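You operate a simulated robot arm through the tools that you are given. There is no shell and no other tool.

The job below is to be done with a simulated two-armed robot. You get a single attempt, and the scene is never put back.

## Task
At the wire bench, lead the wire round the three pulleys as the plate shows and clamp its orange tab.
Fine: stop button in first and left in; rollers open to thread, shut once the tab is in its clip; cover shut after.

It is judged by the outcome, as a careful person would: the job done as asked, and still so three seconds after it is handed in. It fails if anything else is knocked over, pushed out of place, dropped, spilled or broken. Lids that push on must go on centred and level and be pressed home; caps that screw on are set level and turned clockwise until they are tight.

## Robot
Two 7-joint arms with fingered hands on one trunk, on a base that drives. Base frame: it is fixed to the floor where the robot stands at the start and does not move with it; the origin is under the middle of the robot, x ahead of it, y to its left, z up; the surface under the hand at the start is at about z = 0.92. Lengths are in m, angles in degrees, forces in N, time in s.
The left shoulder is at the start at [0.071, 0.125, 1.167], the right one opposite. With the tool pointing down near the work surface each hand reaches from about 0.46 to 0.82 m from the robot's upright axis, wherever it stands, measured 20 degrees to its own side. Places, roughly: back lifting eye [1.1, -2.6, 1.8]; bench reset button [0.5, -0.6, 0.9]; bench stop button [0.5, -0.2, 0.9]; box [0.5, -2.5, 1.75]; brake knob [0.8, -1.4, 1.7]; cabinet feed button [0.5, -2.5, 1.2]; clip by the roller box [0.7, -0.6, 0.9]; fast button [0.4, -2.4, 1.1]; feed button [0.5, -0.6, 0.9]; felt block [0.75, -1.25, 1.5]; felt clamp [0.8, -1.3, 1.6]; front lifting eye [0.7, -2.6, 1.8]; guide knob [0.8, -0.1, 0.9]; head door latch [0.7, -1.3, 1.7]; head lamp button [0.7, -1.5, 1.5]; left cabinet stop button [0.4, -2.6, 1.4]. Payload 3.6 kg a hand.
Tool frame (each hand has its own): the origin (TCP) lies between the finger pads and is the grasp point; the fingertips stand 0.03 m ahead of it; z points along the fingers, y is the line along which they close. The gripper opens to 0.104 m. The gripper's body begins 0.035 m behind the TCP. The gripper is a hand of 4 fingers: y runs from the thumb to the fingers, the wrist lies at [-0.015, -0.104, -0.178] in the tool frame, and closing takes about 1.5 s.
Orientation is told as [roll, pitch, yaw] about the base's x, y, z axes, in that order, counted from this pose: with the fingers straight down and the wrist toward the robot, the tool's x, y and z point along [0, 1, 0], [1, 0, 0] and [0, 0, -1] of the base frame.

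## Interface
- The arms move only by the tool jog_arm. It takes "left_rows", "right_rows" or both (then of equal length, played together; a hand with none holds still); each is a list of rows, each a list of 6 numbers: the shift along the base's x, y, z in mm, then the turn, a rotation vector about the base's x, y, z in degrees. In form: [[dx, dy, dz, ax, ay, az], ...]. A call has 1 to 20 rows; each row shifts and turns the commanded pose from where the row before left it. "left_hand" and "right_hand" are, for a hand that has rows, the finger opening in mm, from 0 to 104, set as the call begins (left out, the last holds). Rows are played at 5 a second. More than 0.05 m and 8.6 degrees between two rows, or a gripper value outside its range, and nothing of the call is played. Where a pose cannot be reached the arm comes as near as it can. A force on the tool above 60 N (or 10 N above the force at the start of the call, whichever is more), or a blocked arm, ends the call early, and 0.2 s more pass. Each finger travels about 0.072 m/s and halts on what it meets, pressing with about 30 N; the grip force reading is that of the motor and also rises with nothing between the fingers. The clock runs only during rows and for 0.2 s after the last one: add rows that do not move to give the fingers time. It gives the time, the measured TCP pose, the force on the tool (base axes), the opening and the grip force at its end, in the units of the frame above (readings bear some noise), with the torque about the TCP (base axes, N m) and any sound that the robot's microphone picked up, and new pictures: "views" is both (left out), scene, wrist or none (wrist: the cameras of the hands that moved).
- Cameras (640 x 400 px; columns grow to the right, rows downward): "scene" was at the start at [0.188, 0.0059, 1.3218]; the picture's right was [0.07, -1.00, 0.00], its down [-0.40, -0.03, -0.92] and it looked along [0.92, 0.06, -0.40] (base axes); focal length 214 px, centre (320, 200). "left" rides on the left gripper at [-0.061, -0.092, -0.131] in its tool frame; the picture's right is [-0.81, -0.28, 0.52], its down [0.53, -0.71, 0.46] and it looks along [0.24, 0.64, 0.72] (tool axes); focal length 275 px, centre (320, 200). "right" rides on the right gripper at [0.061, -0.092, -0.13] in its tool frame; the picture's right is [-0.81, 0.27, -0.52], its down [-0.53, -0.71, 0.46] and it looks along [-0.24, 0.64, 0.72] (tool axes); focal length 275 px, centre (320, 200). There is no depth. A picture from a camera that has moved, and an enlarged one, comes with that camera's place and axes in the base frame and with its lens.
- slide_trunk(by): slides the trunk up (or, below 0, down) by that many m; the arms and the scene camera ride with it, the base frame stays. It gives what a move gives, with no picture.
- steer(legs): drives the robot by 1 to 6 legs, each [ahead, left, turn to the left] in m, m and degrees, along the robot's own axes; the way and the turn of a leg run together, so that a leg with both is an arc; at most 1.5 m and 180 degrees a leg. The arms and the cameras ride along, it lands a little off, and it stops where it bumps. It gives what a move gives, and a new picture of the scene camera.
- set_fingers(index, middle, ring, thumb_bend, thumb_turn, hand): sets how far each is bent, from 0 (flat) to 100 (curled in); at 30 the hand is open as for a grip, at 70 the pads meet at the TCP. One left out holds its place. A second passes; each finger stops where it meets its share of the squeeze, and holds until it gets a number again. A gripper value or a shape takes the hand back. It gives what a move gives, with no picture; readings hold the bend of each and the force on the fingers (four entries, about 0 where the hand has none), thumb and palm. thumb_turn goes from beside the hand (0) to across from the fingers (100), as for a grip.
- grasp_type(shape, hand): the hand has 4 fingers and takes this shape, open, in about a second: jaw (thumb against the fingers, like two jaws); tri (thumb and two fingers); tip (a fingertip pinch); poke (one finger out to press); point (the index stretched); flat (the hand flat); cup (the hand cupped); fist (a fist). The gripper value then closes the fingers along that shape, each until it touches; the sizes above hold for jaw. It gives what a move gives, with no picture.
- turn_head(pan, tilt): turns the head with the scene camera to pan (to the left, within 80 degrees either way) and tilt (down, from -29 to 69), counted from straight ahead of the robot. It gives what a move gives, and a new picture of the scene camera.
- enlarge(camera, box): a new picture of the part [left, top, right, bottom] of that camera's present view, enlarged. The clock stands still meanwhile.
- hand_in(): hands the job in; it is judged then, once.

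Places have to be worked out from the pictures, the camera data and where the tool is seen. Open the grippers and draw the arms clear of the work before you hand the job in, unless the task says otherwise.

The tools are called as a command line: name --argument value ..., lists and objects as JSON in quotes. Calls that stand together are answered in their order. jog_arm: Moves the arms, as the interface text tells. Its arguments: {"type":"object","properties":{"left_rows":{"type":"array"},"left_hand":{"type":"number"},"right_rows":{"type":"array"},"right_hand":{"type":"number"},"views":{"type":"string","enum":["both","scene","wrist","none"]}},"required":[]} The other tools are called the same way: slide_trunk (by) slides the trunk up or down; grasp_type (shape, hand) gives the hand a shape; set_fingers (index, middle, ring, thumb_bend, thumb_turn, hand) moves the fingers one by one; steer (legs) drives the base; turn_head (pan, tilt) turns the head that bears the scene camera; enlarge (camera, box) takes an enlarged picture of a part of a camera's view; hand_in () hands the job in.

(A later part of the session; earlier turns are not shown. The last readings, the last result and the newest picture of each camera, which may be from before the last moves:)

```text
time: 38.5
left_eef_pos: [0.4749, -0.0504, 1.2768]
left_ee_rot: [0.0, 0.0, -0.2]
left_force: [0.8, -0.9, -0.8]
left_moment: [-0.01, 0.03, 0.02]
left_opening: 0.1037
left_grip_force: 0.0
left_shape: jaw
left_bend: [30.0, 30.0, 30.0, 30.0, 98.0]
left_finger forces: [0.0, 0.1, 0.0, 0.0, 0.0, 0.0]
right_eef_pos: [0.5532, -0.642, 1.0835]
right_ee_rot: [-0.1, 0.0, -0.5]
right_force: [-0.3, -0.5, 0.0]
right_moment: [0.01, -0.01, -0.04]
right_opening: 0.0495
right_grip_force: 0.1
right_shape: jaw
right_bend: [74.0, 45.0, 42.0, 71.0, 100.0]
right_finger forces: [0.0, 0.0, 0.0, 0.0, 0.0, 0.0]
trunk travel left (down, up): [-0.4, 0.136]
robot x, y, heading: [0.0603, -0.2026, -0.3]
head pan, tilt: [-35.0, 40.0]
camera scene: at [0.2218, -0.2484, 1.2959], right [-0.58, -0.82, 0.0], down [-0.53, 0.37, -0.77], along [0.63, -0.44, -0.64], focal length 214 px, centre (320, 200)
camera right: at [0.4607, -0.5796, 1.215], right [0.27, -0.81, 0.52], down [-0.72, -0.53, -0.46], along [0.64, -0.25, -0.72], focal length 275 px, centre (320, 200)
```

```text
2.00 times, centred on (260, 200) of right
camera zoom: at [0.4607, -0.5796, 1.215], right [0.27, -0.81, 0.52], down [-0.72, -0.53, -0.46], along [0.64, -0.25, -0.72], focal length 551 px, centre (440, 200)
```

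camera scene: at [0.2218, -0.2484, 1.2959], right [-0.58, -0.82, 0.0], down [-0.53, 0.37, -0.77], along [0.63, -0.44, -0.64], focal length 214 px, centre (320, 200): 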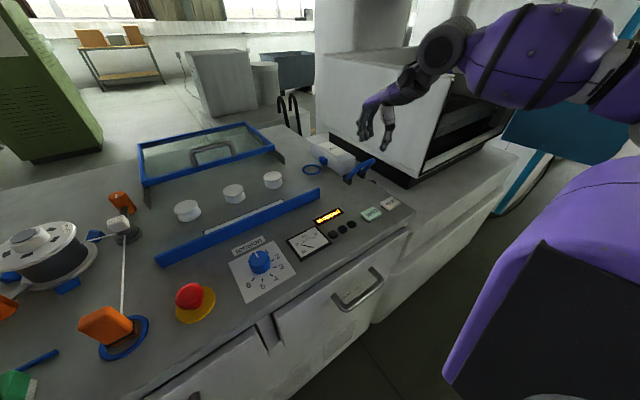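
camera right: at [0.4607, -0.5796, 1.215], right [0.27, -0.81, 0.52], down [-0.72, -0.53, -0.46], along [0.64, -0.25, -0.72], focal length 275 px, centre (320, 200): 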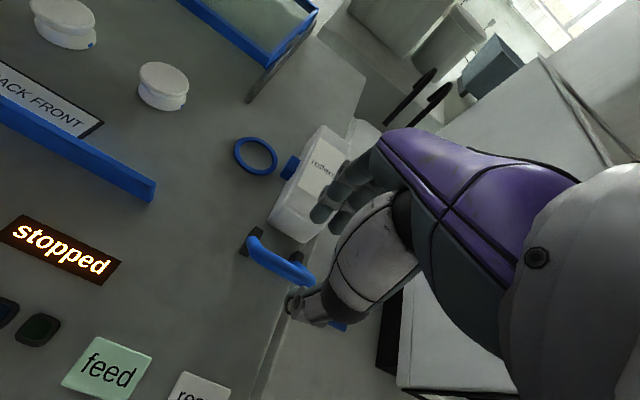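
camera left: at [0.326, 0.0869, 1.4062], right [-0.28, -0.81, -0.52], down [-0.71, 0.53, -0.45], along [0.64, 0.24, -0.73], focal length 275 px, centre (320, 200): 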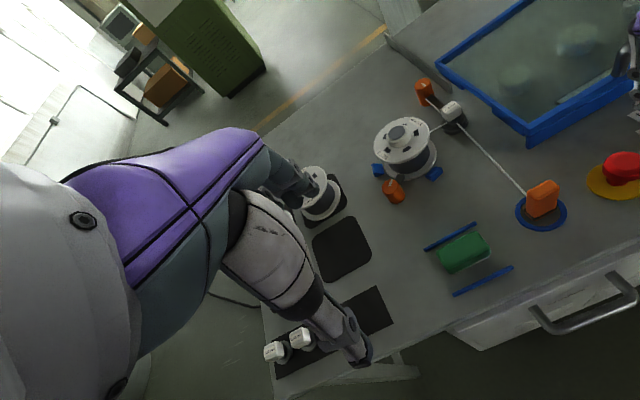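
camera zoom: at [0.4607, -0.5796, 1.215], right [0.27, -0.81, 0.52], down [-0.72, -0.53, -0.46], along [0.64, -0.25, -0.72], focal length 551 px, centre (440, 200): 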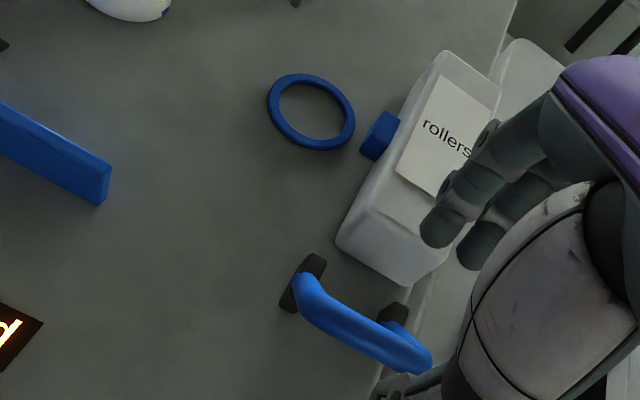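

The bail rests at its forward stop (about 30° forward), so the rollers are open. Next I move the left hand away from above the tab and bring the right hand over toward the tab at (0.495, -0.072).

jog_arm --left_rows '[[0, 45, 0, 0, 0, 0], [0, 45, 0, 0, 0, 0], [0, 45, 0, 0, 0, 0], [0, 45, 0, 0, 0, 0], [0, 45, 0, 0, 0, 0], [0, 45, 0, 0, 0, 0], [0, 0, 0, 0, 0, 0], [0, 0, 0, 0, 0, 0], [0, 0, 0, 0, 0, 0], [0, 0, 0, 0, 0, 0], [0, 0, 0, 0, 0, 0]]' --right_rows '[[0, 20, 35, 0, 0, 0], [-4, 48, 2, 0, 0, 0], [-4, 48, 0, 0, 0, 0], [-4, 48, 0, 0, 0, 0], [-4, 48, 0, 0, 0, 0], [-6, 48, 0, 0, 0, 0], [-6, 48, 0, 0, 0, 0], [-6, 48, 0, 0, 0, 0], [-6, 48, 0, 0, 0, 0], [-6, 48, 0, 0, 0, 0], [0, 0, 0, 0, 0, 0]]'

```text
time: 40.9
left_eef_pos: [0.4732, 0.2195, 1.277]
left_ee_rot: [0.0, 0.0, -0.2]
left_force: [-1.0, -0.2, 0.4]
left_moment: [0.02, 0.02, -0.02]
left_opening: 0.1035
left_grip_force: 0.1
left_shape: jaw
left_bend: [30.0, 30.0, 30.0, 30.0, 98.0]
left_finger forces: [0.0, 0.1, 0.1, 0.0, 0.0, 0.1]
right_eef_pos: [0.5144, -0.2412, 1.1221]
right_ee_rot: [0.0, -0.2, -0.4]
right_force: [0.6, 0.1, 0.2]
right_moment: [-0.02, 0.01, 0.02]
right_opening: 0.0498
right_grip_force: 0.1
right_shape: jaw
right_bend: [74.0, 45.0, 42.0, 71.0, 100.0]
right_finger forces: [0.0, 0.1, 0.0, 0.1, 0.0, 0.0]
right hand out of reach, approached as far as the arm can: row 10
trunk travel left (down, up): [-0.4, 0.136]
robot x, y, heading: [0.0572, -0.1983, -0.2]
head pan, tilt: [-35.0, 40.0]
camera scene: at [0.2221, -0.2481, 1.296], right [-0.58, -0.82, 0.0], down [-0.53, 0.37, -0.77], along [0.63, -0.44, -0.64], focal length 214 px, centre (320, 200)
camera right: at [0.4224, -0.1783, 1.2531], right [0.27, -0.81, 0.52], down [-0.72, -0.53, -0.46], along [0.64, -0.25, -0.72], focal length 275 px, centre (320, 200)
camera left: at [0.3798, 0.1569, 1.407], right [-0.28, -0.81, -0.52], down [-0.71, 0.54, -0.46], along [0.65, 0.24, -0.72], focal length 275 px, centre (320, 200)
```

scene: 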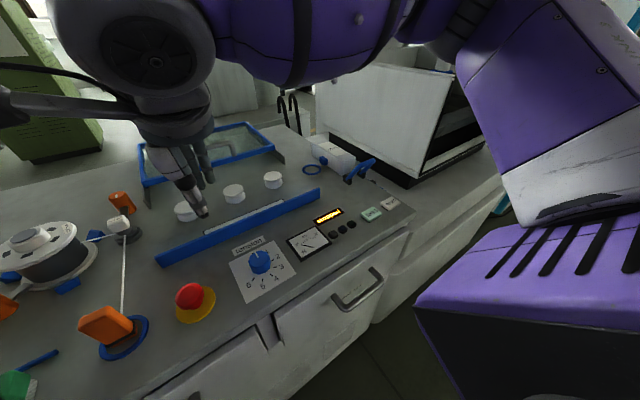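
right: 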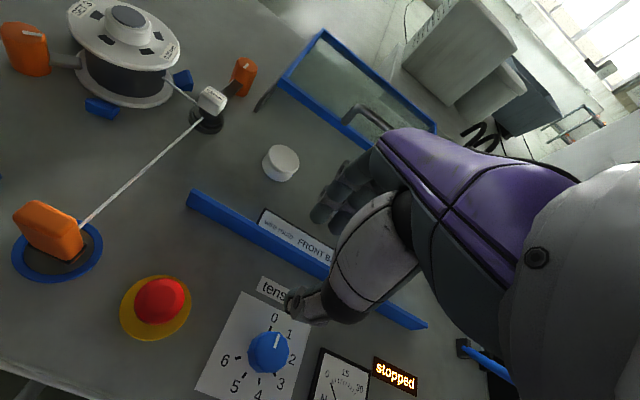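
left: 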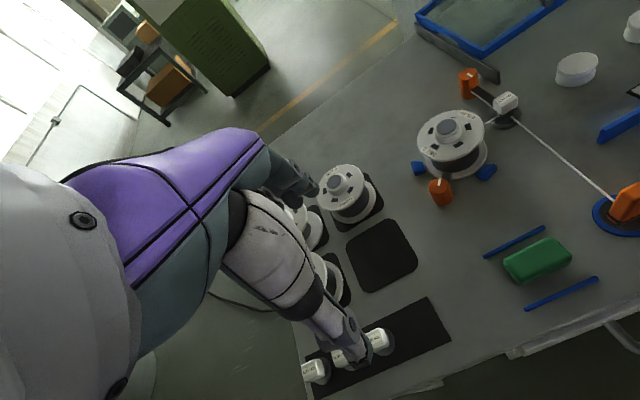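

The right arm can't cross far enough left from here, so the base needs to shift left for the pick-up. I drive to about (0.04, 0.05) and then view the tab with the wrist camera.

steer --legs '[[-0.017, 0.248, 0]]'

turn_head --pan -10 --tilt 50

```text
time: 43.7
left_eef_pos: [0.4596, 0.4681, 1.2773]
left_ee_rot: [-0.1, 0.0, -0.5]
left_force: [-0.2, 0.1, -0.3]
left_moment: [0.02, 0.03, 0.03]
left_opening: 0.104
left_grip_force: 0.0
left_shape: jaw
left_bend: [30.0, 30.0, 30.0, 30.0, 98.0]
left_finger forces: [0.1, 0.0, 0.1, 0.0, 0.0, 0.1]
right_eef_pos: [0.4985, 0.0086, 1.1222]
right_ee_rot: [0.0, -0.1, -0.8]
right_force: [0.6, -0.7, -0.4]
right_moment: [0.04, 0.02, 0.0]
right_opening: 0.0499
right_grip_force: 0.0
right_shape: jaw
right_bend: [74.0, 45.0, 42.0, 71.0, 100.0]
right_finger forces: [0.1, 0.1, 0.1, 0.0, 0.0, 0.0]
trunk travel left (down, up): [-0.4, 0.136]
robot x, y, heading: [0.044, 0.0562, -0.4]
head pan, tilt: [-35.0, 40.0]
camera scene: at [0.2061, 0.0018, 1.296], right [-0.58, -0.82, 0.0], down [-0.52, 0.37, -0.77], along [0.62, -0.44, -0.64], focal length 214 px, centre (320, 200)
```

scene: 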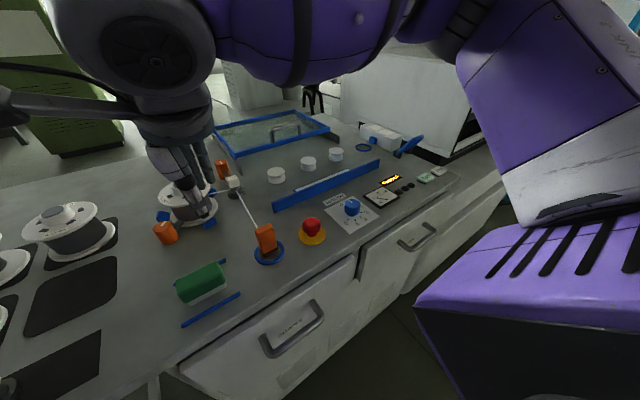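

```text
time: 44.6
left_eef_pos: [0.4593, 0.4665, 1.2767]
left_ee_rot: [0.0, 0.0, -0.5]
left_force: [-0.5, 0.2, 0.2]
left_moment: [0.0, 0.02, 0.02]
left_opening: 0.1039
left_grip_force: 0.1
left_shape: jaw
left_bend: [30.0, 30.0, 30.0, 30.0, 98.0]
left_finger forces: [0.0, 0.1, 0.0, 0.0, 0.0, 0.1]
right_eef_pos: [0.4986, 0.0081, 1.1224]
right_ee_rot: [0.0, -0.1, -0.7]
right_force: [0.2, 0.8, -0.1]
right_moment: [0.01, 0.0, 0.02]
right_opening: 0.0498
right_grip_force: 0.1
right_shape: jaw
right_bend: [74.0, 45.0, 42.0, 71.0, 100.0]
right_finger forces: [0.1, 0.0, 0.0, 0.0, 0.0, 0.1]
trunk travel left (down, up): [-0.4, 0.136]
robot x, y, heading: [0.0354, 0.0536, -0.4]
head pan, tilt: [-10.0, 50.0]
camera scene: at [0.2125, 0.0369, 1.2819], right [-0.18, -0.98, 0.0], down [-0.75, 0.14, -0.64], along [0.63, -0.12, -0.77], focal length 214 px, centre (320, 200)
```

scene: 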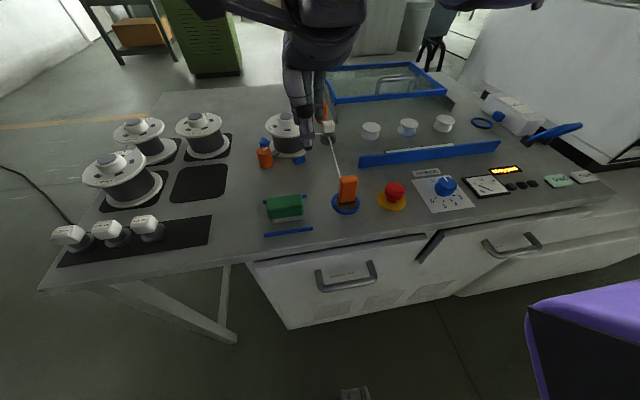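

I enlarge the tab in the head view and move the right hand back to the right, above the tab, with the jaw open, to measure it with the wrist camera too.

enlarge --camera "scene" --box '[300, 160, 396, 220]'

jog_arm --right_rows '[[0, -20, 0, 0, 0, 0.8], [0, -20, 0, 0, 0, 0], [0, -20, 0, 0, 0, 0], [-1, -20, 0, 0, 0, 0], [0, 0, 0, 0, 0, 0]]' --right_hand 60

```text
6.67 times, centred on (348, 190) of scene
camera zoom: at [0.2125, 0.0369, 1.2819], right [-0.18, -0.98, 0.0], down [-0.75, 0.14, -0.64], along [0.63, -0.12, -0.77], focal length 1430 px, centre (133, 267)
```

zoom: 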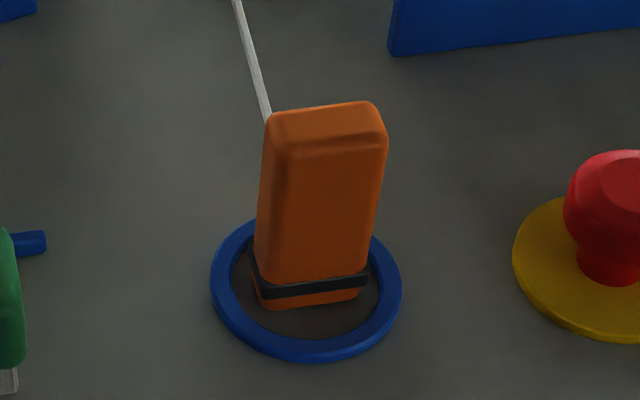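

```text
time: 45.8
left_eef_pos: [0.4587, 0.4688, 1.2769]
left_ee_rot: [0.0, 0.0, -0.5]
left_force: [-0.8, -0.1, -0.3]
left_moment: [-0.01, 0.03, 0.03]
left_opening: 0.1034
left_grip_force: 0.0
left_shape: jaw
left_bend: [30.0, 30.0, 30.0, 30.0, 98.0]
left_finger forces: [0.0, 0.0, 0.0, 0.1, 0.0, 0.0]
right_eef_pos: [0.499, -0.0708, 1.1218]
right_ee_rot: [-0.1, -0.1, 0.1]
right_force: [-0.1, 0.8, -0.7]
right_moment: [0.0, -0.02, 0.02]
right_opening: 0.0597
right_grip_force: 0.1
right_shape: jaw
right_bend: [74.0, 42.0, 38.0, 66.0, 100.0]
right_finger forces: [0.0, 0.0, 0.0, 0.0, 0.1, 0.1]
trunk travel left (down, up): [-0.4, 0.136]
robot x, y, heading: [0.0436, 0.0514, -0.5]
head pan, tilt: [-10.0, 50.0]
camera scene: at [0.2128, 0.0373, 1.2818], right [-0.18, -0.98, 0.0], down [-0.75, 0.14, -0.64], along [0.63, -0.12, -0.77], focal length 214 px, centre (320, 200)
camera right: at [0.405, -0.0099, 1.2535], right [0.28, -0.81, 0.52], down [-0.71, -0.54, -0.46], along [0.65, -0.24, -0.72], focal length 275 px, centre (320, 200)
```

scene: 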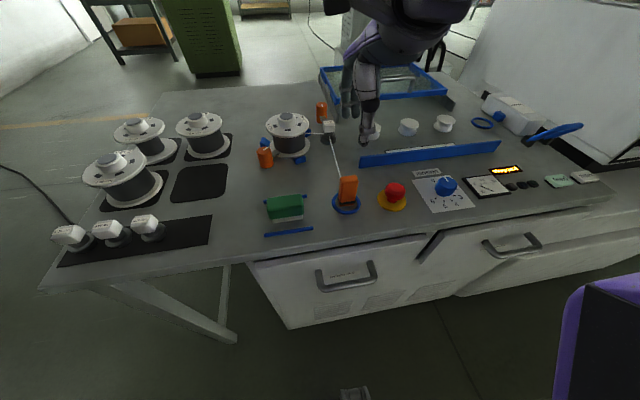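
right: 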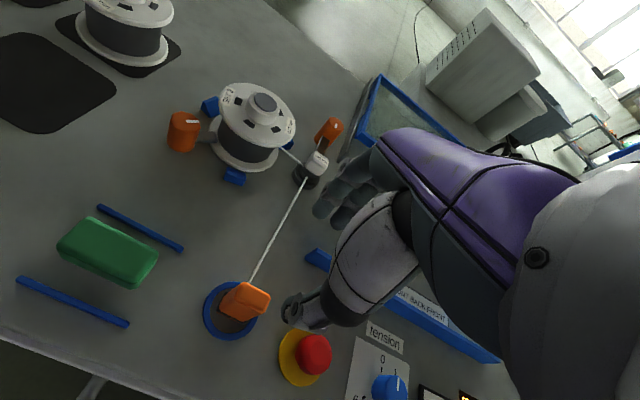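

The tab measures about 31 × 19 × 67 mm, centred at (0.4935, -0.071), top at z ≈ 0.992, square to the base axes, with the wire leaving low near the black band. I lower the open hand to TCP z ≈ 0.99 around its upper half.

jog_arm --right_rows '[[-3, 0, -35, 0, 0, 0], [-2, 0, -35, 0, 0, 0], [0, 0, -30, 0, 0, 0], [0, 0, -20, 0, 0, 0], [0, 0, -11, 0, 0, 0], [0, 0, 0, 0, 0, 0]]'

```text
time: 47.2
left_eef_pos: [0.459, 0.4681, 1.277]
left_ee_rot: [0.0, 0.1, -0.4]
left_force: [-0.2, -0.6, -0.2]
left_moment: [0.0, -0.01, 0.0]
left_opening: 0.1036
left_grip_force: 0.0
left_shape: jaw
left_bend: [30.0, 30.0, 30.0, 30.0, 98.0]
left_finger forces: [0.1, 0.1, 0.0, 0.1, 0.1, 0.0]
right_eef_pos: [0.4931, -0.0722, 0.9908]
right_ee_rot: [0.1, -0.1, 0.1]
right_force: [0.4, -0.4, 0.5]
right_moment: [0.0, -0.01, 0.01]
right_opening: 0.0594
right_grip_force: 0.1
right_shape: jaw
right_bend: [74.0, 42.0, 38.0, 66.0, 100.0]
right_finger forces: [0.0, 0.0, 0.1, 0.0, 0.1, 0.0]
trunk travel left (down, up): [-0.4, 0.136]
robot x, y, heading: [0.0423, 0.0551, -0.3]
head pan, tilt: [-10.0, 50.0]
camera scene: at [0.2125, 0.037, 1.2819], right [-0.18, -0.98, 0.0], down [-0.75, 0.14, -0.64], along [0.63, -0.12, -0.77], focal length 214 px, centre (320, 200)
camera right: at [0.4003, -0.0107, 1.1212], right [0.28, -0.81, 0.52], down [-0.71, -0.53, -0.46], along [0.65, -0.24, -0.72], focal length 275 px, centre (320, 200)
```

scene: 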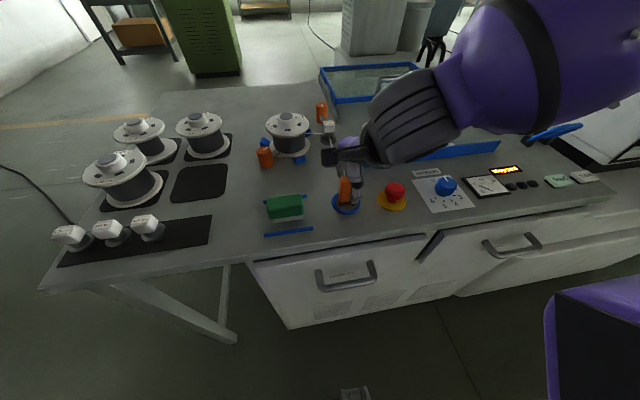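
right: 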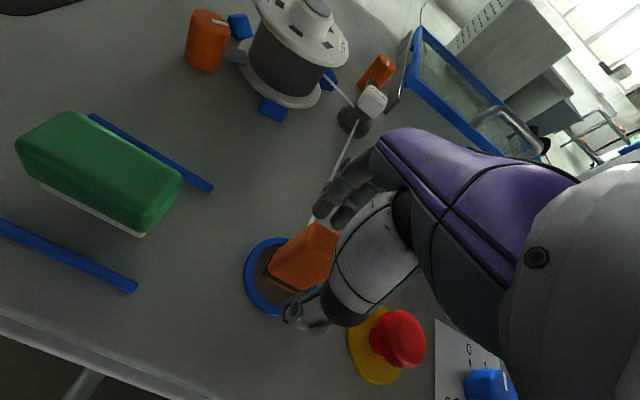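

The tab sits between thumb and fingers. Before closing I enlarge both views to check that no finger is fouling it.

enlarge --camera "scene" --box '[300, 140, 412, 210]'

enlarge --camera "right" --box '[220, 160, 412, 340]'

```text
5.71 times, centred on (356, 175) of scene
camera zoom: at [0.2125, 0.037, 1.2819], right [-0.18, -0.98, 0.0], down [-0.75, 0.14, -0.64], along [0.63, -0.12, -0.77], focal length 1226 px, centre (114, 343)
```

zoom: 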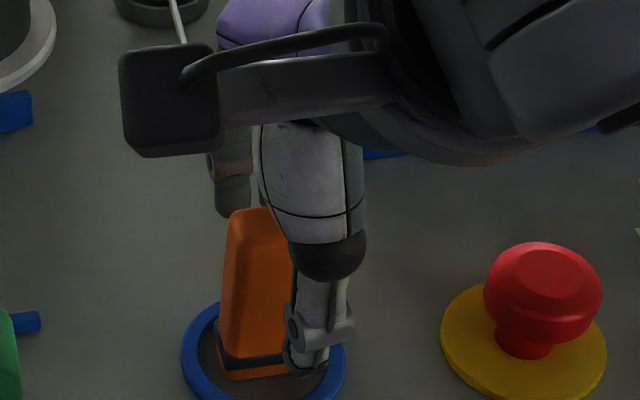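

```text
2.22 times, centred on (316, 250) of right
camera zoom: at [0.4003, -0.0107, 1.1212], right [0.28, -0.81, 0.52], down [-0.71, -0.53, -0.46], along [0.65, -0.24, -0.72], focal length 612 px, centre (329, 89)
```

zoom: 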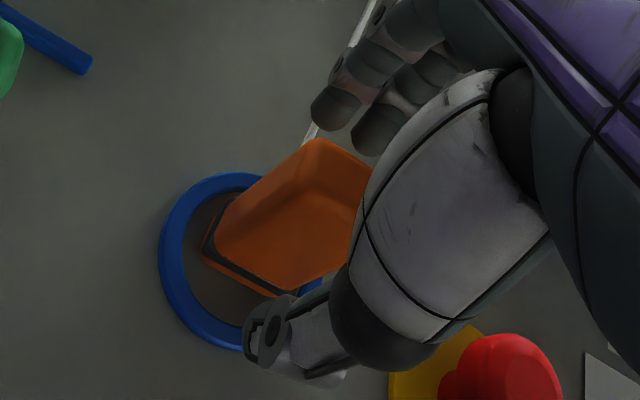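

Thumb and fingers straddle the tab cleanly on either side. I close the hand on the tab.

jog_arm --right_rows '[[0, 0, 0, 0, 0, 0], [0, 0, 0, 0, 0, 0], [0, 0, 0, 0, 0, 0], [0, 0, 0, 0, 0, 0], [0, 0, 0, 0, 0, 0], [0, 0, 0, 0, 0, 0], [0, 0, 0, 0, 0, 0]]' --right_hand 8 --views "both"

enlarge --camera "right" --box '[220, 160, 412, 340]'

```text
time: 48.8
left_eef_pos: [0.4587, 0.4676, 1.277]
left_ee_rot: [0.0, 0.0, -0.3]
left_force: [-0.2, 0.1, 0.0]
left_moment: [0.0, -0.02, -0.02]
left_opening: 0.1039
left_grip_force: 0.0
left_shape: jaw
left_bend: [30.0, 30.0, 30.0, 30.0, 98.0]
left_finger forces: [0.0, 0.1, 0.1, 0.0, 0.0, 0.1]
right_eef_pos: [0.4924, -0.0711, 0.9904]
right_ee_rot: [0.0, -0.1, 0.0]
right_force: [-0.5, 0.7, 0.0]
right_moment: [-0.01, 0.01, 0.0]
right_opening: 0.0137
right_grip_force: 30.4
right_shape: jaw
right_bend: [72.0, 63.0, 70.0, 74.0, 100.0]
right_finger forces: [17.0, 9.4, 0.1, 0.1, 26.2, 0.0]
trunk travel left (down, up): [-0.4, 0.136]
robot x, y, heading: [0.0404, 0.0523, -0.3]
head pan, tilt: [-10.0, 50.0]
camera scene: at [0.2126, 0.037, 1.2818], right [-0.18, -0.98, 0.0], down [-0.75, 0.14, -0.64], along [0.63, -0.12, -0.77], focal length 214 px, centre (320, 200)
camera right: at [0.4005, -0.0108, 1.1214], right [0.28, -0.81, 0.52], down [-0.71, -0.53, -0.46], along [0.65, -0.24, -0.72], focal length 275 px, centre (320, 200)
```

scene: 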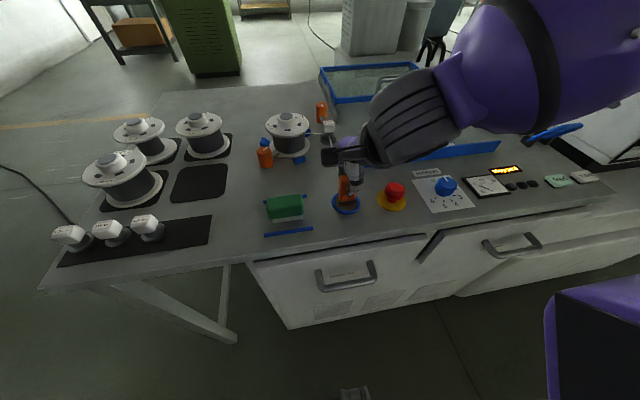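
right: 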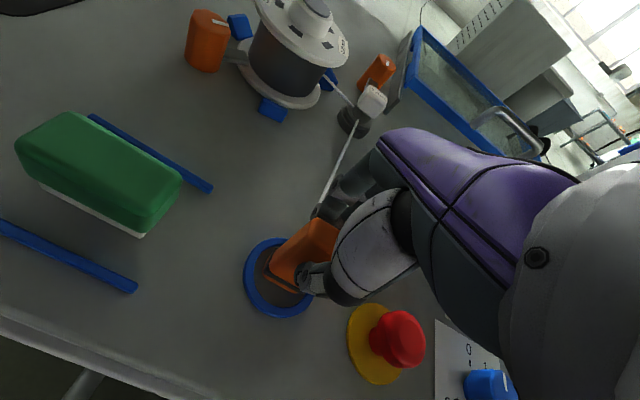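

```text
2.22 times, centred on (316, 250) of right
camera zoom: at [0.4005, -0.0108, 1.1214], right [0.28, -0.81, 0.52], down [-0.71, -0.53, -0.46], along [0.65, -0.24, -0.72], focal length 612 px, centre (329, 89)
```

zoom: 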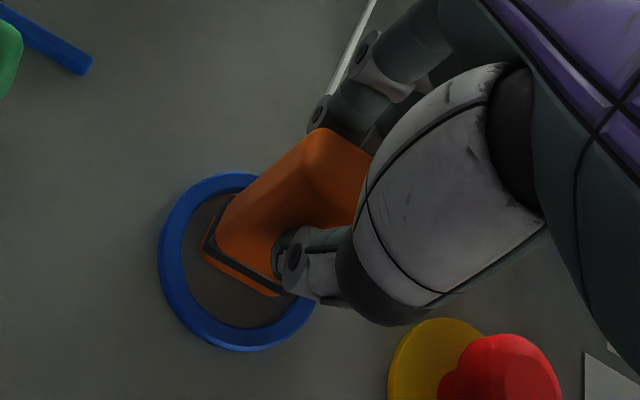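

The tab is gripped by index, middle and thumb (about 26 N). I lift it 10 mm slowly and check that it comes up with the hand.

jog_arm --right_rows '[[0, 0, 3, 0, 0, 0], [0, 0, 4, 0, 0, 0], [0, 0, 4, 0, 0, 0], [0, 0, 4, 0, 0, 0], [0, 0, 0, 0, 0, 0]]'

enlarge --camera "right" --box '[220, 160, 412, 340]'

```text
time: 50.0
left_eef_pos: [0.4587, 0.4684, 1.2779]
left_ee_rot: [0.0, 0.0, -0.3]
left_force: [-0.1, 0.8, -0.1]
left_moment: [-0.03, 0.03, -0.01]
left_opening: 0.1039
left_grip_force: 0.1
left_shape: jaw
left_bend: [30.0, 30.0, 30.0, 30.0, 98.0]
left_finger forces: [0.1, 0.0, 0.0, 0.1, 0.0, 0.0]
right_eef_pos: [0.4925, -0.0712, 1.0052]
right_ee_rot: [0.0, 0.0, 0.0]
right_force: [0.1, 1.3, -1.4]
right_moment: [0.02, 0.0, 0.02]
right_opening: 0.0139
right_grip_force: 30.3
right_shape: jaw
right_bend: [72.0, 63.0, 70.0, 74.0, 100.0]
right_finger forces: [17.0, 9.3, 0.0, 0.0, 26.2, 0.0]
trunk travel left (down, up): [-0.4, 0.136]
robot x, y, heading: [0.0418, 0.0505, -0.3]
head pan, tilt: [-10.0, 50.0]
camera scene: at [0.2126, 0.037, 1.2818], right [-0.18, -0.98, 0.0], down [-0.75, 0.14, -0.64], along [0.63, -0.12, -0.77], focal length 214 px, centre (320, 200)
camera right: at [0.4002, -0.0104, 1.1367], right [0.28, -0.81, 0.52], down [-0.71, -0.53, -0.46], along [0.65, -0.24, -0.72], focal length 275 px, centre (320, 200)
```

scene: 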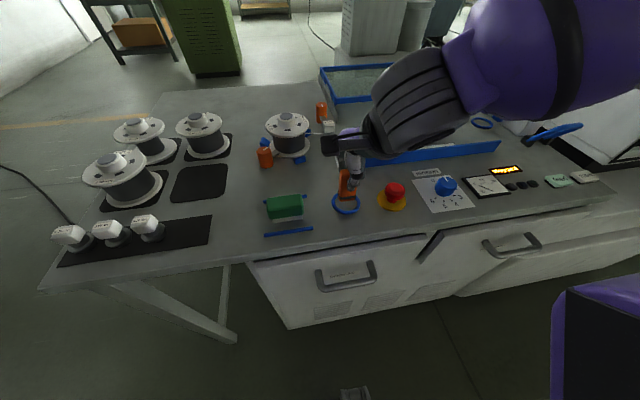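
right: 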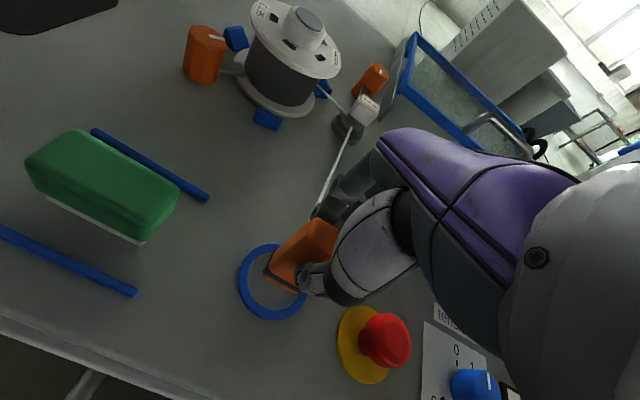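

```text
2.22 times, centred on (316, 250) of right
camera zoom: at [0.4002, -0.0104, 1.1367], right [0.28, -0.81, 0.52], down [-0.71, -0.53, -0.46], along [0.65, -0.24, -0.72], focal length 612 px, centre (329, 89)
```

zoom: 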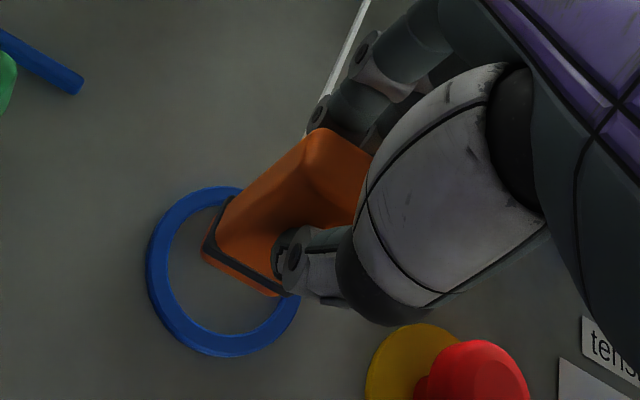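

The tab lifted freely with a light wire drag. I carry it forward past the left end of the front panel to about (0.645, -0.17), staying in front of pulley 1 and clear of the guide.

jog_arm --right_rows '[[15, 0, 8, 0, 0, 0], [20, 0, 8, 0, 0, 0], [20, 0, 8, 0, 0, 0], [25, -8, 6, 0, 0, 0], [25, -14, 0, 0, 0, 0], [25, -20, 0, 0, 0, 0], [15, -25, 0, 0, 0, 0], [8, -25, 0, 0, 0, 0], [0, -8, 0, 0, 0, 0], [0, 0, 0, 0, 0, 0]]'

```text
time: 52.2
left_eef_pos: [0.4579, 0.4676, 1.2773]
left_ee_rot: [0.0, 0.0, -0.5]
left_force: [0.3, 0.3, 0.5]
left_moment: [0.0, -0.03, 0.02]
left_opening: 0.1038
left_grip_force: 0.2
left_shape: jaw
left_bend: [30.0, 30.0, 30.0, 30.0, 98.0]
left_finger forces: [0.1, 0.0, 0.0, 0.1, 0.0, 0.0]
right_eef_pos: [0.6468, -0.171, 1.0368]
right_ee_rot: [0.0, -0.2, 0.1]
right_force: [0.6, -0.7, -0.7]
right_moment: [-0.01, 0.0, 0.01]
right_opening: 0.0138
right_grip_force: 29.8
right_shape: jaw
right_bend: [72.0, 63.0, 70.0, 74.0, 100.0]
right_finger forces: [17.3, 9.5, 0.0, 0.0, 26.6, 0.1]
trunk travel left (down, up): [-0.4, 0.136]
robot x, y, heading: [0.037, 0.051, -0.3]
head pan, tilt: [-10.0, 50.0]
camera scene: at [0.2127, 0.037, 1.2818], right [-0.18, -0.98, 0.0], down [-0.75, 0.14, -0.64], along [0.63, -0.12, -0.77], focal length 214 px, centre (320, 200)
camera right: at [0.5536, -0.1112, 1.1676], right [0.28, -0.81, 0.52], down [-0.71, -0.53, -0.46], along [0.65, -0.24, -0.72], focal length 275 px, centre (320, 200)
```

scene: 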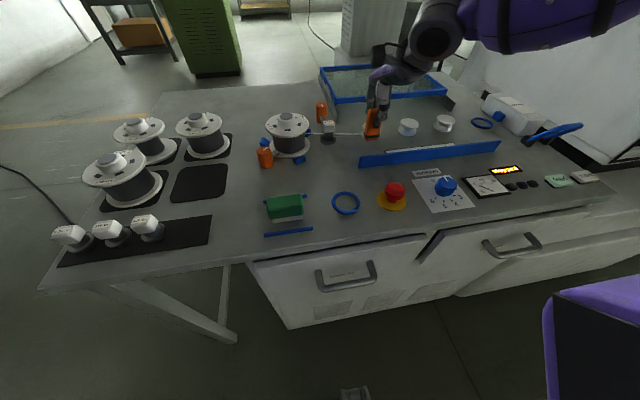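
right: 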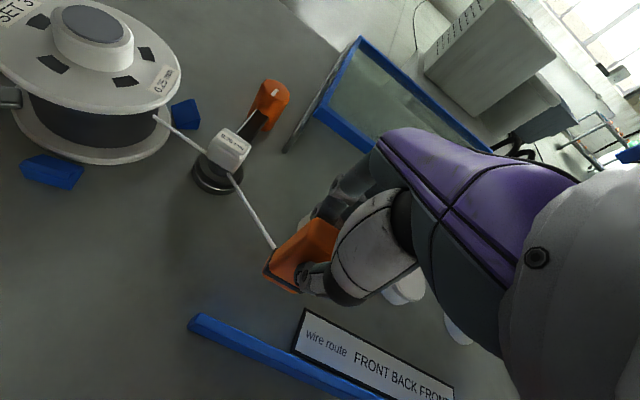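

The wire now runs from the guide to the low end of the tab. I lower to about TCP z 1.003 (wire near groove height) and drive the base 15 cm right so the tab passes along the front of pulley 1 and the arm can reach behind pulley 2.

jog_arm --right_rows '[[0, 0, -12, 0, 0, 0], [0, 0, -12, 0, 0, 0], [0, 0, -10, 0, 0, 0], [0, 0, 0, 0, 0, 0]]' --views "none"

steer --legs '[[0, -0.15, 0]]'

```text
time: 53.2
left_eef_pos: [0.4578, 0.4673, 1.2759]
left_ee_rot: [0.0, 0.0, -0.4]
left_force: [-0.1, -0.3, -0.1]
left_moment: [-0.02, 0.03, 0.0]
left_opening: 0.1037
left_grip_force: 0.0
left_shape: jaw
left_bend: [30.0, 30.0, 30.0, 30.0, 98.0]
left_finger forces: [0.1, 0.0, 0.0, 0.1, 0.1, 0.0]
right_eef_pos: [0.6467, -0.1724, 1.0028]
right_ee_rot: [0.0, -0.1, 0.1]
right_force: [0.5, -0.1, -0.8]
right_moment: [0.03, 0.03, 0.02]
right_opening: 0.0142
right_grip_force: 29.5
right_shape: jaw
right_bend: [72.0, 63.0, 70.0, 74.0, 100.0]
right_finger forces: [17.2, 9.3, 0.0, 0.0, 26.6, 0.0]
trunk travel left (down, up): [-0.4, 0.136]
robot x, y, heading: [0.0392, 0.0484, -0.4]
head pan, tilt: [-10.0, 50.0]
```

```text
time: 55.1
left_eef_pos: [0.4569, 0.3189, 1.2771]
left_ee_rot: [-0.1, -0.1, -0.2]
left_force: [-0.8, -0.4, 0.1]
left_moment: [0.03, 0.0, -0.04]
left_opening: 0.1036
left_grip_force: 0.0
left_shape: jaw
left_bend: [30.0, 30.0, 30.0, 30.0, 98.0]
left_finger forces: [0.0, 0.0, 0.1, 0.1, 0.1, 0.0]
right_eef_pos: [0.6453, -0.3216, 1.0013]
right_ee_rot: [0.0, -0.1, 0.3]
right_force: [0.2, -0.1, -0.8]
right_moment: [0.0, -0.01, -0.01]
right_opening: 0.0139
right_grip_force: 30.1
right_shape: jaw
right_bend: [72.0, 63.0, 70.0, 74.0, 100.0]
right_finger forces: [17.3, 9.3, 0.1, 0.0, 26.5, 0.0]
trunk travel left (down, up): [-0.4, 0.136]
robot x, y, heading: [0.0375, -0.0984, -0.0]
head pan, tilt: [-10.0, 50.0]
camera scene: at [0.2119, -0.1133, 1.2818], right [-0.18, -0.98, 0.0], down [-0.75, 0.14, -0.64], along [0.63, -0.11, -0.77], focal length 214 px, centre (320, 200)
```

scene: 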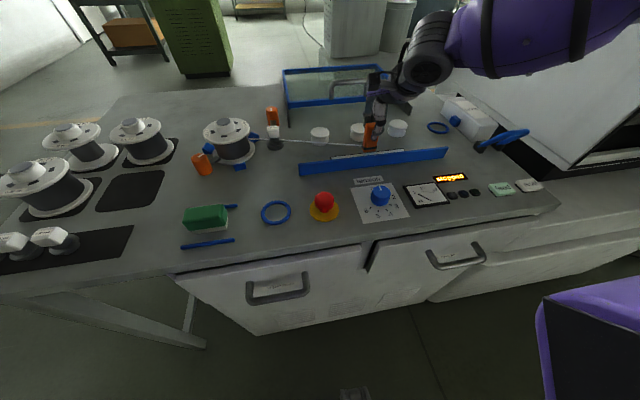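

The tab is in front of pulley 2 and the wire passes in front of pulley 1. I enlarge to verify wire height and refine the pulley positions before going through the gap.

enlarge --camera "scene" --box '[260, 90, 420, 190]'

enlarge --camera "right" --box '[0, 100, 400, 350]'

```text
4.00 times, centred on (340, 140) of scene
camera zoom: at [0.2119, -0.1133, 1.2818], right [-0.18, -0.98, 0.0], down [-0.75, 0.14, -0.64], along [0.63, -0.11, -0.77], focal length 858 px, centre (240, 440)
```

zoom: 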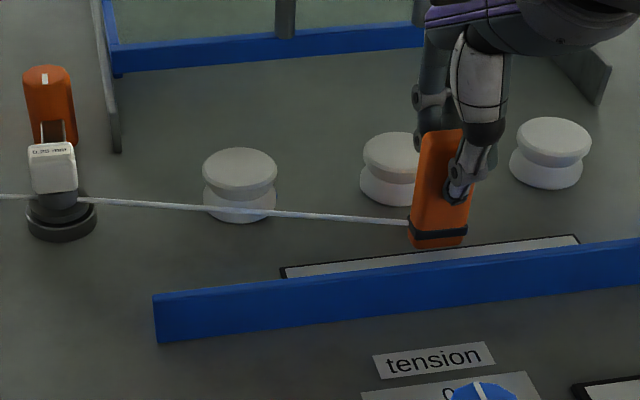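

```text
1.60 times, centred on (200, 225) of right
camera zoom: at [0.5527, -0.2609, 1.1332], right [0.28, -0.81, 0.52], down [-0.71, -0.54, -0.46], along [0.65, -0.24, -0.72], focal length 440 px, centre (512, 160)
```

zoom: 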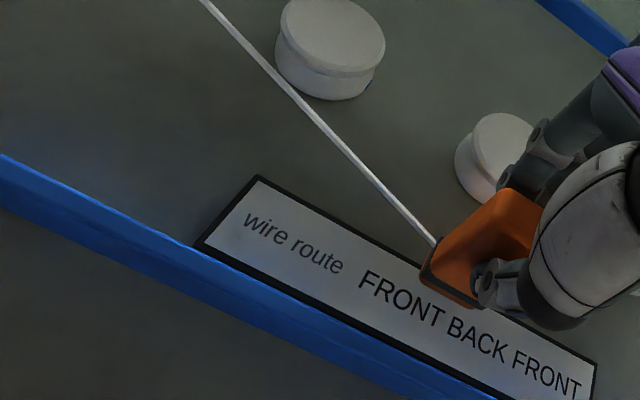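

Wire is at groove height and the tab hangs straight; refined pulley centres are about (0.7245, -0.204), (0.7235, -0.3165), (0.7225, -0.431), gap centres at y ≈ -0.260 and -0.374. I shift the base forward 3 cm and right 5 cm for reach, keeping the tab in front of the pulleys.

jog_arm --right_rows '[[-5, 0, 0, 0, 0, 0], [-5, 0, 0, 0, 0, -0.3], [0, 0, 0, 0, 0, 0]]' --views "none"

steer --legs '[[0.03, -0.05, 0]]'

```text
time: 55.9
left_eef_pos: [0.4562, 0.317, 1.2765]
left_ee_rot: [0.0, 0.0, -0.3]
left_force: [-0.5, -1.0, 0.5]
left_moment: [0.02, -0.01, 0.02]
left_opening: 0.1036
left_grip_force: 0.2
left_shape: jaw
left_bend: [30.0, 30.0, 30.0, 30.0, 98.0]
left_finger forces: [0.0, 0.0, 0.0, 0.1, 0.0, 0.0]
right_eef_pos: [0.6356, -0.3205, 1.0032]
right_ee_rot: [0.0, -0.1, 0.0]
right_force: [0.0, -0.4, -0.6]
right_moment: [0.02, 0.0, -0.02]
right_opening: 0.0139
right_grip_force: 30.1
right_shape: jaw
right_bend: [72.0, 63.0, 70.0, 74.0, 100.0]
right_finger forces: [17.1, 9.4, 0.1, 0.0, 26.6, 0.0]
trunk travel left (down, up): [-0.4, 0.136]
robot x, y, heading: [0.0414, -0.1005, -0.3]
head pan, tilt: [-10.0, 50.0]
```

```text
time: 57.0
left_eef_pos: [0.4862, 0.2697, 1.2764]
left_ee_rot: [-0.1, 0.0, -0.2]
left_force: [-0.1, 0.3, -0.3]
left_moment: [0.02, -0.03, 0.0]
left_opening: 0.1036
left_grip_force: 0.1
left_shape: jaw
left_bend: [30.0, 30.0, 30.0, 30.0, 98.0]
left_finger forces: [0.0, 0.1, 0.0, 0.0, 0.0, 0.0]
right_eef_pos: [0.668, -0.3702, 1.0027]
right_ee_rot: [-0.1, -0.1, 0.0]
right_force: [0.0, 0.8, -1.6]
right_moment: [0.05, 0.04, -0.02]
right_opening: 0.0139
right_grip_force: 30.5
right_shape: jaw
right_bend: [72.0, 63.0, 70.0, 74.0, 100.0]
right_finger forces: [17.3, 9.4, 0.1, 0.0, 26.6, 0.0]
trunk travel left (down, up): [-0.4, 0.136]
robot x, y, heading: [0.0702, -0.1477, -0.2]
head pan, tilt: [-10.0, 50.0]
camera scene: at [0.242, -0.1626, 1.2818], right [-0.18, -0.98, 0.0], down [-0.75, 0.14, -0.64], along [0.63, -0.11, -0.77], focal length 214 px, centre (320, 200)
```

scene: 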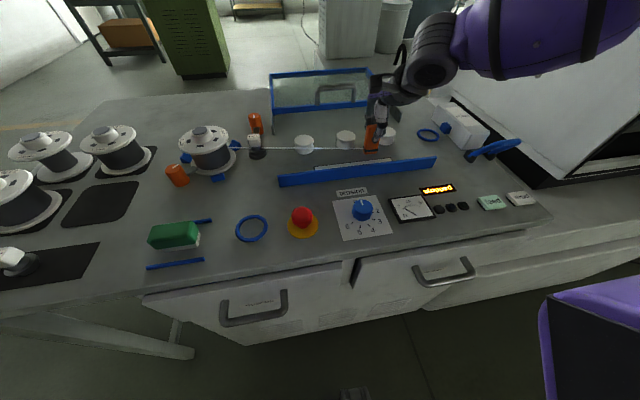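

Now I bring the tab back in front of the gap between pulleys 1 and 2 (y ≈ -0.260).

jog_arm --right_rows '[[-12, 15, 0, 0, 0, 0], [-8, 20, 0, 0, 0, 0], [0, 25, 0, 0, 0, 0], [0, 25, 0, 0, 0, 0], [0, 20, 0, 0, 0, 0], [3, 5, 0, 0, 0, 0], [0, 0, 0, 0, 0, 0]]'

enlarge --camera "scene" --box '[240, 80, 400, 180]'

```text
time: 58.6
left_eef_pos: [0.4855, 0.2701, 1.2764]
left_ee_rot: [0.0, 0.0, -0.2]
left_force: [-0.4, 0.2, -0.7]
left_moment: [-0.02, 0.01, -0.05]
left_opening: 0.1038
left_grip_force: 0.1
left_shape: jaw
left_bend: [30.0, 30.0, 30.0, 30.0, 98.0]
left_finger forces: [0.0, 0.1, 0.0, 0.0, 0.0, 0.0]
right_eef_pos: [0.6499, -0.2587, 1.0027]
right_ee_rot: [-0.1, -0.1, 0.1]
right_force: [0.0, -0.1, -1.0]
right_moment: [0.05, 0.0, -0.05]
right_opening: 0.0138
right_grip_force: 30.2
right_shape: jaw
right_bend: [72.0, 63.0, 70.0, 74.0, 100.0]
right_finger forces: [17.3, 9.4, 0.0, 0.0, 26.5, 0.1]
trunk travel left (down, up): [-0.4, 0.136]
robot x, y, heading: [0.0698, -0.1494, -0.3]
head pan, tilt: [-10.0, 50.0]
camera scene: at [0.2418, -0.1623, 1.2818], right [-0.18, -0.98, 0.0], down [-0.75, 0.14, -0.64], along [0.63, -0.11, -0.77], focal length 214 px, centre (320, 200)
camera right: at [0.5557, -0.1975, 1.1332], right [0.27, -0.81, 0.52], down [-0.71, -0.53, -0.46], along [0.65, -0.24, -0.72], focal length 275 px, centre (320, 200)
```

scene: 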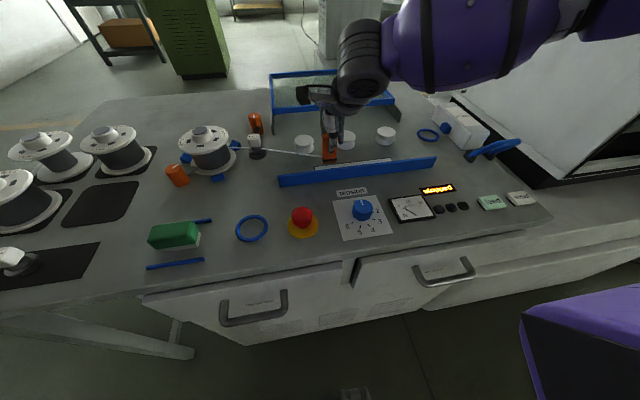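
right: 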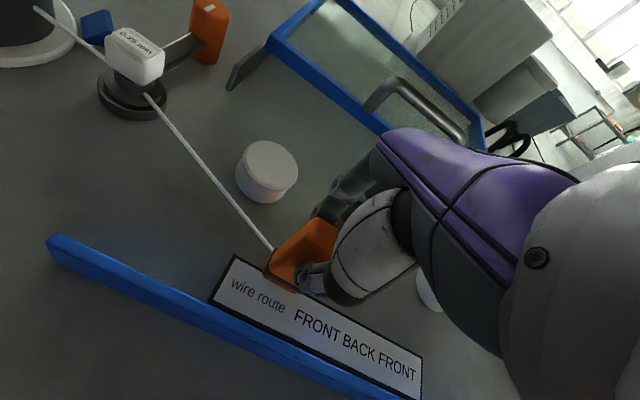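

```text
4.00 times, centred on (320, 130) of scene
camera zoom: at [0.2418, -0.1623, 1.2818], right [-0.18, -0.98, 0.0], down [-0.75, 0.14, -0.64], along [0.63, -0.11, -0.77], focal length 858 px, centre (320, 480)
```

zoom: 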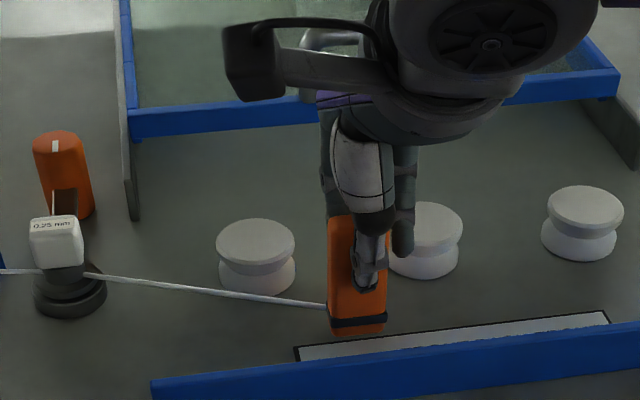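

Everything is aligned with the gap. I lower 8 mm so the wire sits at groove height and move back through the gap, halfway first.

jog_arm --right_rows '[[0, -1, -4, 0, 0, 0], [0, 0, -4, 0, 0, 0], [12, 0, 0, 0, 0, 0], [14, 0, 0, 0, 0, 0], [14, 0, 0, 0, 0, 0], [14, 0, 0, 0, 0, 0], [0, 0, 0, 0, 0, 0]]'

enlarge --camera "scene" --box '[240, 80, 400, 180]'

```text
time: 60.2
left_eef_pos: [0.4872, 0.2694, 1.2766]
left_ee_rot: [0.0, 0.0, -0.2]
left_force: [-0.6, -0.7, -0.2]
left_moment: [0.0, 0.0, 0.0]
left_opening: 0.1037
left_grip_force: 0.1
left_shape: jaw
left_bend: [30.0, 30.0, 30.0, 30.0, 98.0]
left_finger forces: [0.0, 0.1, 0.0, 0.0, 0.0, 0.0]
right_eef_pos: [0.7026, -0.2626, 0.9939]
right_ee_rot: [0.1, -0.1, 0.0]
right_force: [0.3, -0.2, -1.1]
right_moment: [-0.02, 0.03, -0.01]
right_opening: 0.014
right_grip_force: 30.0
right_shape: jaw
right_bend: [72.0, 63.0, 70.0, 75.0, 100.0]
right_finger forces: [17.1, 9.4, 0.0, 0.0, 26.5, 0.1]
trunk travel left (down, up): [-0.4, 0.136]
robot x, y, heading: [0.0712, -0.1485, -0.1]
head pan, tilt: [-10.0, 50.0]
camera scene: at [0.2416, -0.1623, 1.2819], right [-0.18, -0.98, 0.0], down [-0.75, 0.14, -0.64], along [0.63, -0.11, -0.77], focal length 214 px, centre (320, 200)
camera right: at [0.6102, -0.2006, 1.1249], right [0.27, -0.81, 0.52], down [-0.71, -0.53, -0.46], along [0.65, -0.24, -0.72], focal length 275 px, centre (320, 200)
```

scene: 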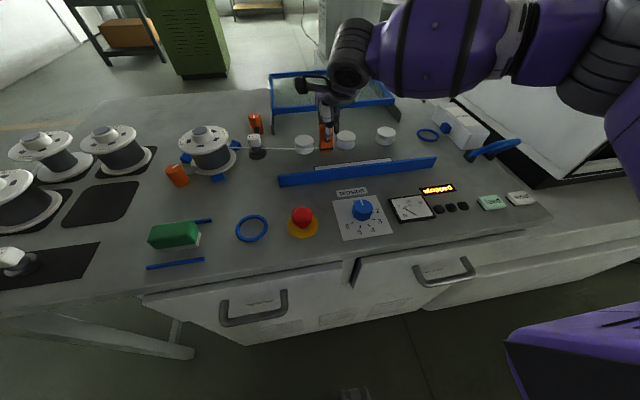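
right: 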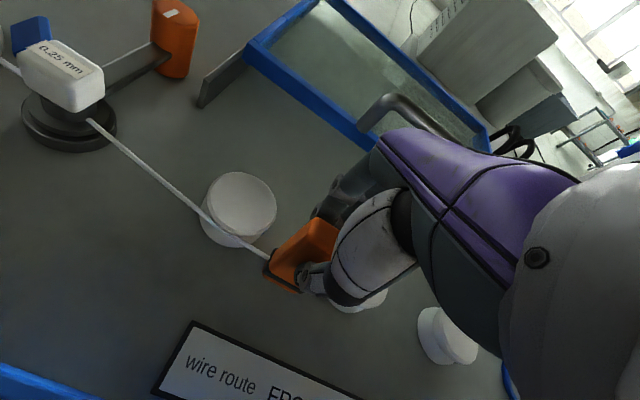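

```text
4.00 times, centred on (320, 130) of scene
camera zoom: at [0.2416, -0.1623, 1.2819], right [-0.18, -0.98, 0.0], down [-0.75, 0.14, -0.64], along [0.63, -0.11, -0.77], focal length 858 px, centre (320, 480)
```

zoom: 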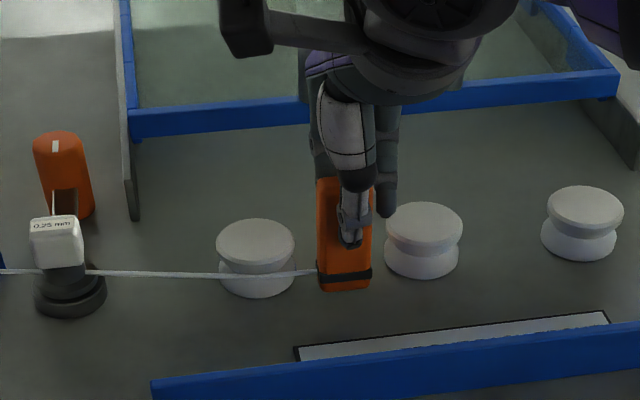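

The wire meets pulley 1 at its groove and the tab is centred in the gap. I continue back to x ≈ 0.778, behind the pulley line.

jog_arm --right_rows '[[15, 0, 0, 0, 0, 0], [15, 0, 0, 0, 0, 0], [15, 0, 0, 0, 0, 0], [15, 0, 0, 0, 0, 0], [15, 0, 0, 0, 0, 0], [0, 0, 0, 0, 0, 0]]'

enlarge --camera "scene" --box '[240, 80, 400, 180]'

```text
time: 61.6
left_eef_pos: [0.4858, 0.2698, 1.2775]
left_ee_rot: [0.0, 0.0, -0.2]
left_force: [0.1, 0.2, 0.8]
left_moment: [-0.01, -0.02, -0.01]
left_opening: 0.1036
left_grip_force: 0.0
left_shape: jaw
left_bend: [30.0, 30.0, 30.0, 30.0, 98.0]
left_finger forces: [0.0, 0.0, 0.0, 0.1, 0.1, 0.0]
right_eef_pos: [0.7177, -0.2627, 0.9949]
right_ee_rot: [0.0, -0.2, 0.0]
right_force: [-0.3, -0.2, -0.5]
right_moment: [-0.03, 0.0, -0.03]
right_opening: 0.0138
right_grip_force: 30.2
right_shape: jaw
right_bend: [72.0, 63.0, 70.0, 75.0, 100.0]
right_finger forces: [17.3, 9.3, 0.0, 0.1, 26.6, 0.0]
right hand out of reach, approached as far as the arm can: row 2, 3, 4, 5
trunk travel left (down, up): [-0.4, 0.136]
robot x, y, heading: [0.0693, -0.1491, -0.1]
head pan, tilt: [-10.0, 50.0]
camera scene: at [0.2419, -0.1624, 1.2818], right [-0.18, -0.98, 0.0], down [-0.75, 0.14, -0.64], along [0.63, -0.11, -0.77], focal length 214 px, centre (320, 200)
camera right: at [0.6257, -0.2011, 1.1252], right [0.27, -0.81, 0.52], down [-0.71, -0.53, -0.46], along [0.65, -0.24, -0.72], focal length 275 px, centre (320, 200)
```

scene: 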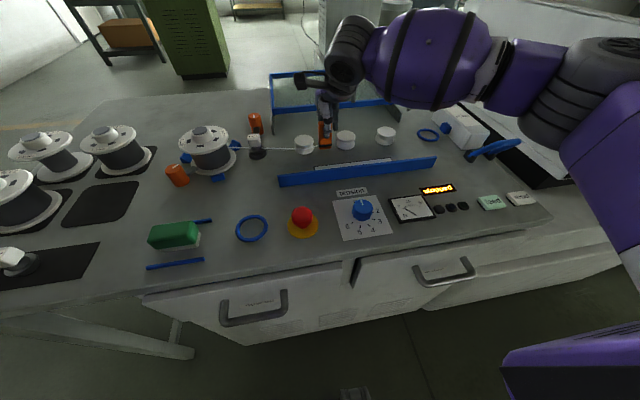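
right: 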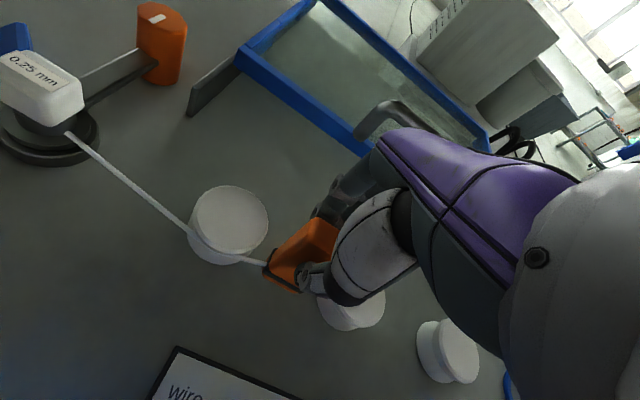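

```text
4.00 times, centred on (320, 130) of scene
camera zoom: at [0.2419, -0.1624, 1.2818], right [-0.18, -0.98, 0.0], down [-0.75, 0.14, -0.64], along [0.63, -0.11, -0.77], focal length 858 px, centre (320, 480)
```

zoom: 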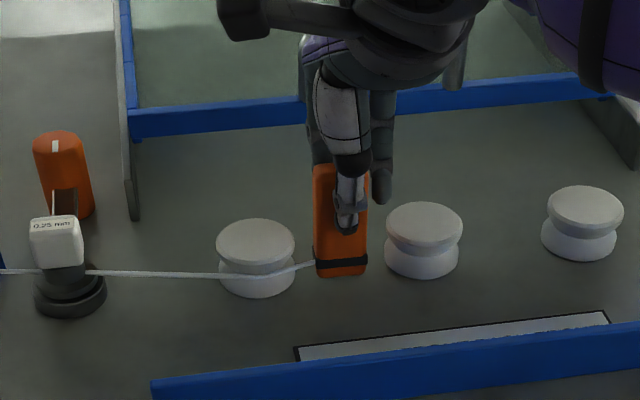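

The wire now wraps pulley 1's front correctly, but this arm posture reaches its limit at x ≈ 0.718. Driving the base straight forward 6 cm will carry the tab straight back through the gap; first I check what the commanded pose is with a tiny backward jog.

jog_arm --right_rows '[[-4, 0, 0, 0, 0, 0], [0, 0, 0, 0, 0, 0]]' --views "none"

```text
time: 62.2
left_eef_pos: [0.4862, 0.2703, 1.277]
left_ee_rot: [0.0, 0.0, -0.1]
left_force: [-0.4, 0.9, -0.1]
left_moment: [0.0, -0.01, 0.04]
left_opening: 0.104
left_grip_force: 0.0
left_shape: jaw
left_bend: [30.0, 30.0, 30.0, 30.0, 98.0]
left_finger forces: [0.0, 0.1, 0.0, 0.1, 0.0, 0.0]
right_eef_pos: [0.7135, -0.2611, 0.9936]
right_ee_rot: [0.0, -0.1, 0.0]
right_force: [0.3, 0.4, -1.2]
right_moment: [-0.02, 0.02, -0.01]
right_opening: 0.014
right_grip_force: 30.4
right_shape: jaw
right_bend: [72.0, 63.0, 70.0, 75.0, 100.0]
right_finger forces: [17.2, 9.5, 0.1, 0.0, 26.7, 0.0]
trunk travel left (down, up): [-0.4, 0.136]
robot x, y, heading: [0.0701, -0.1486, -0.1]
head pan, tilt: [-10.0, 50.0]
```

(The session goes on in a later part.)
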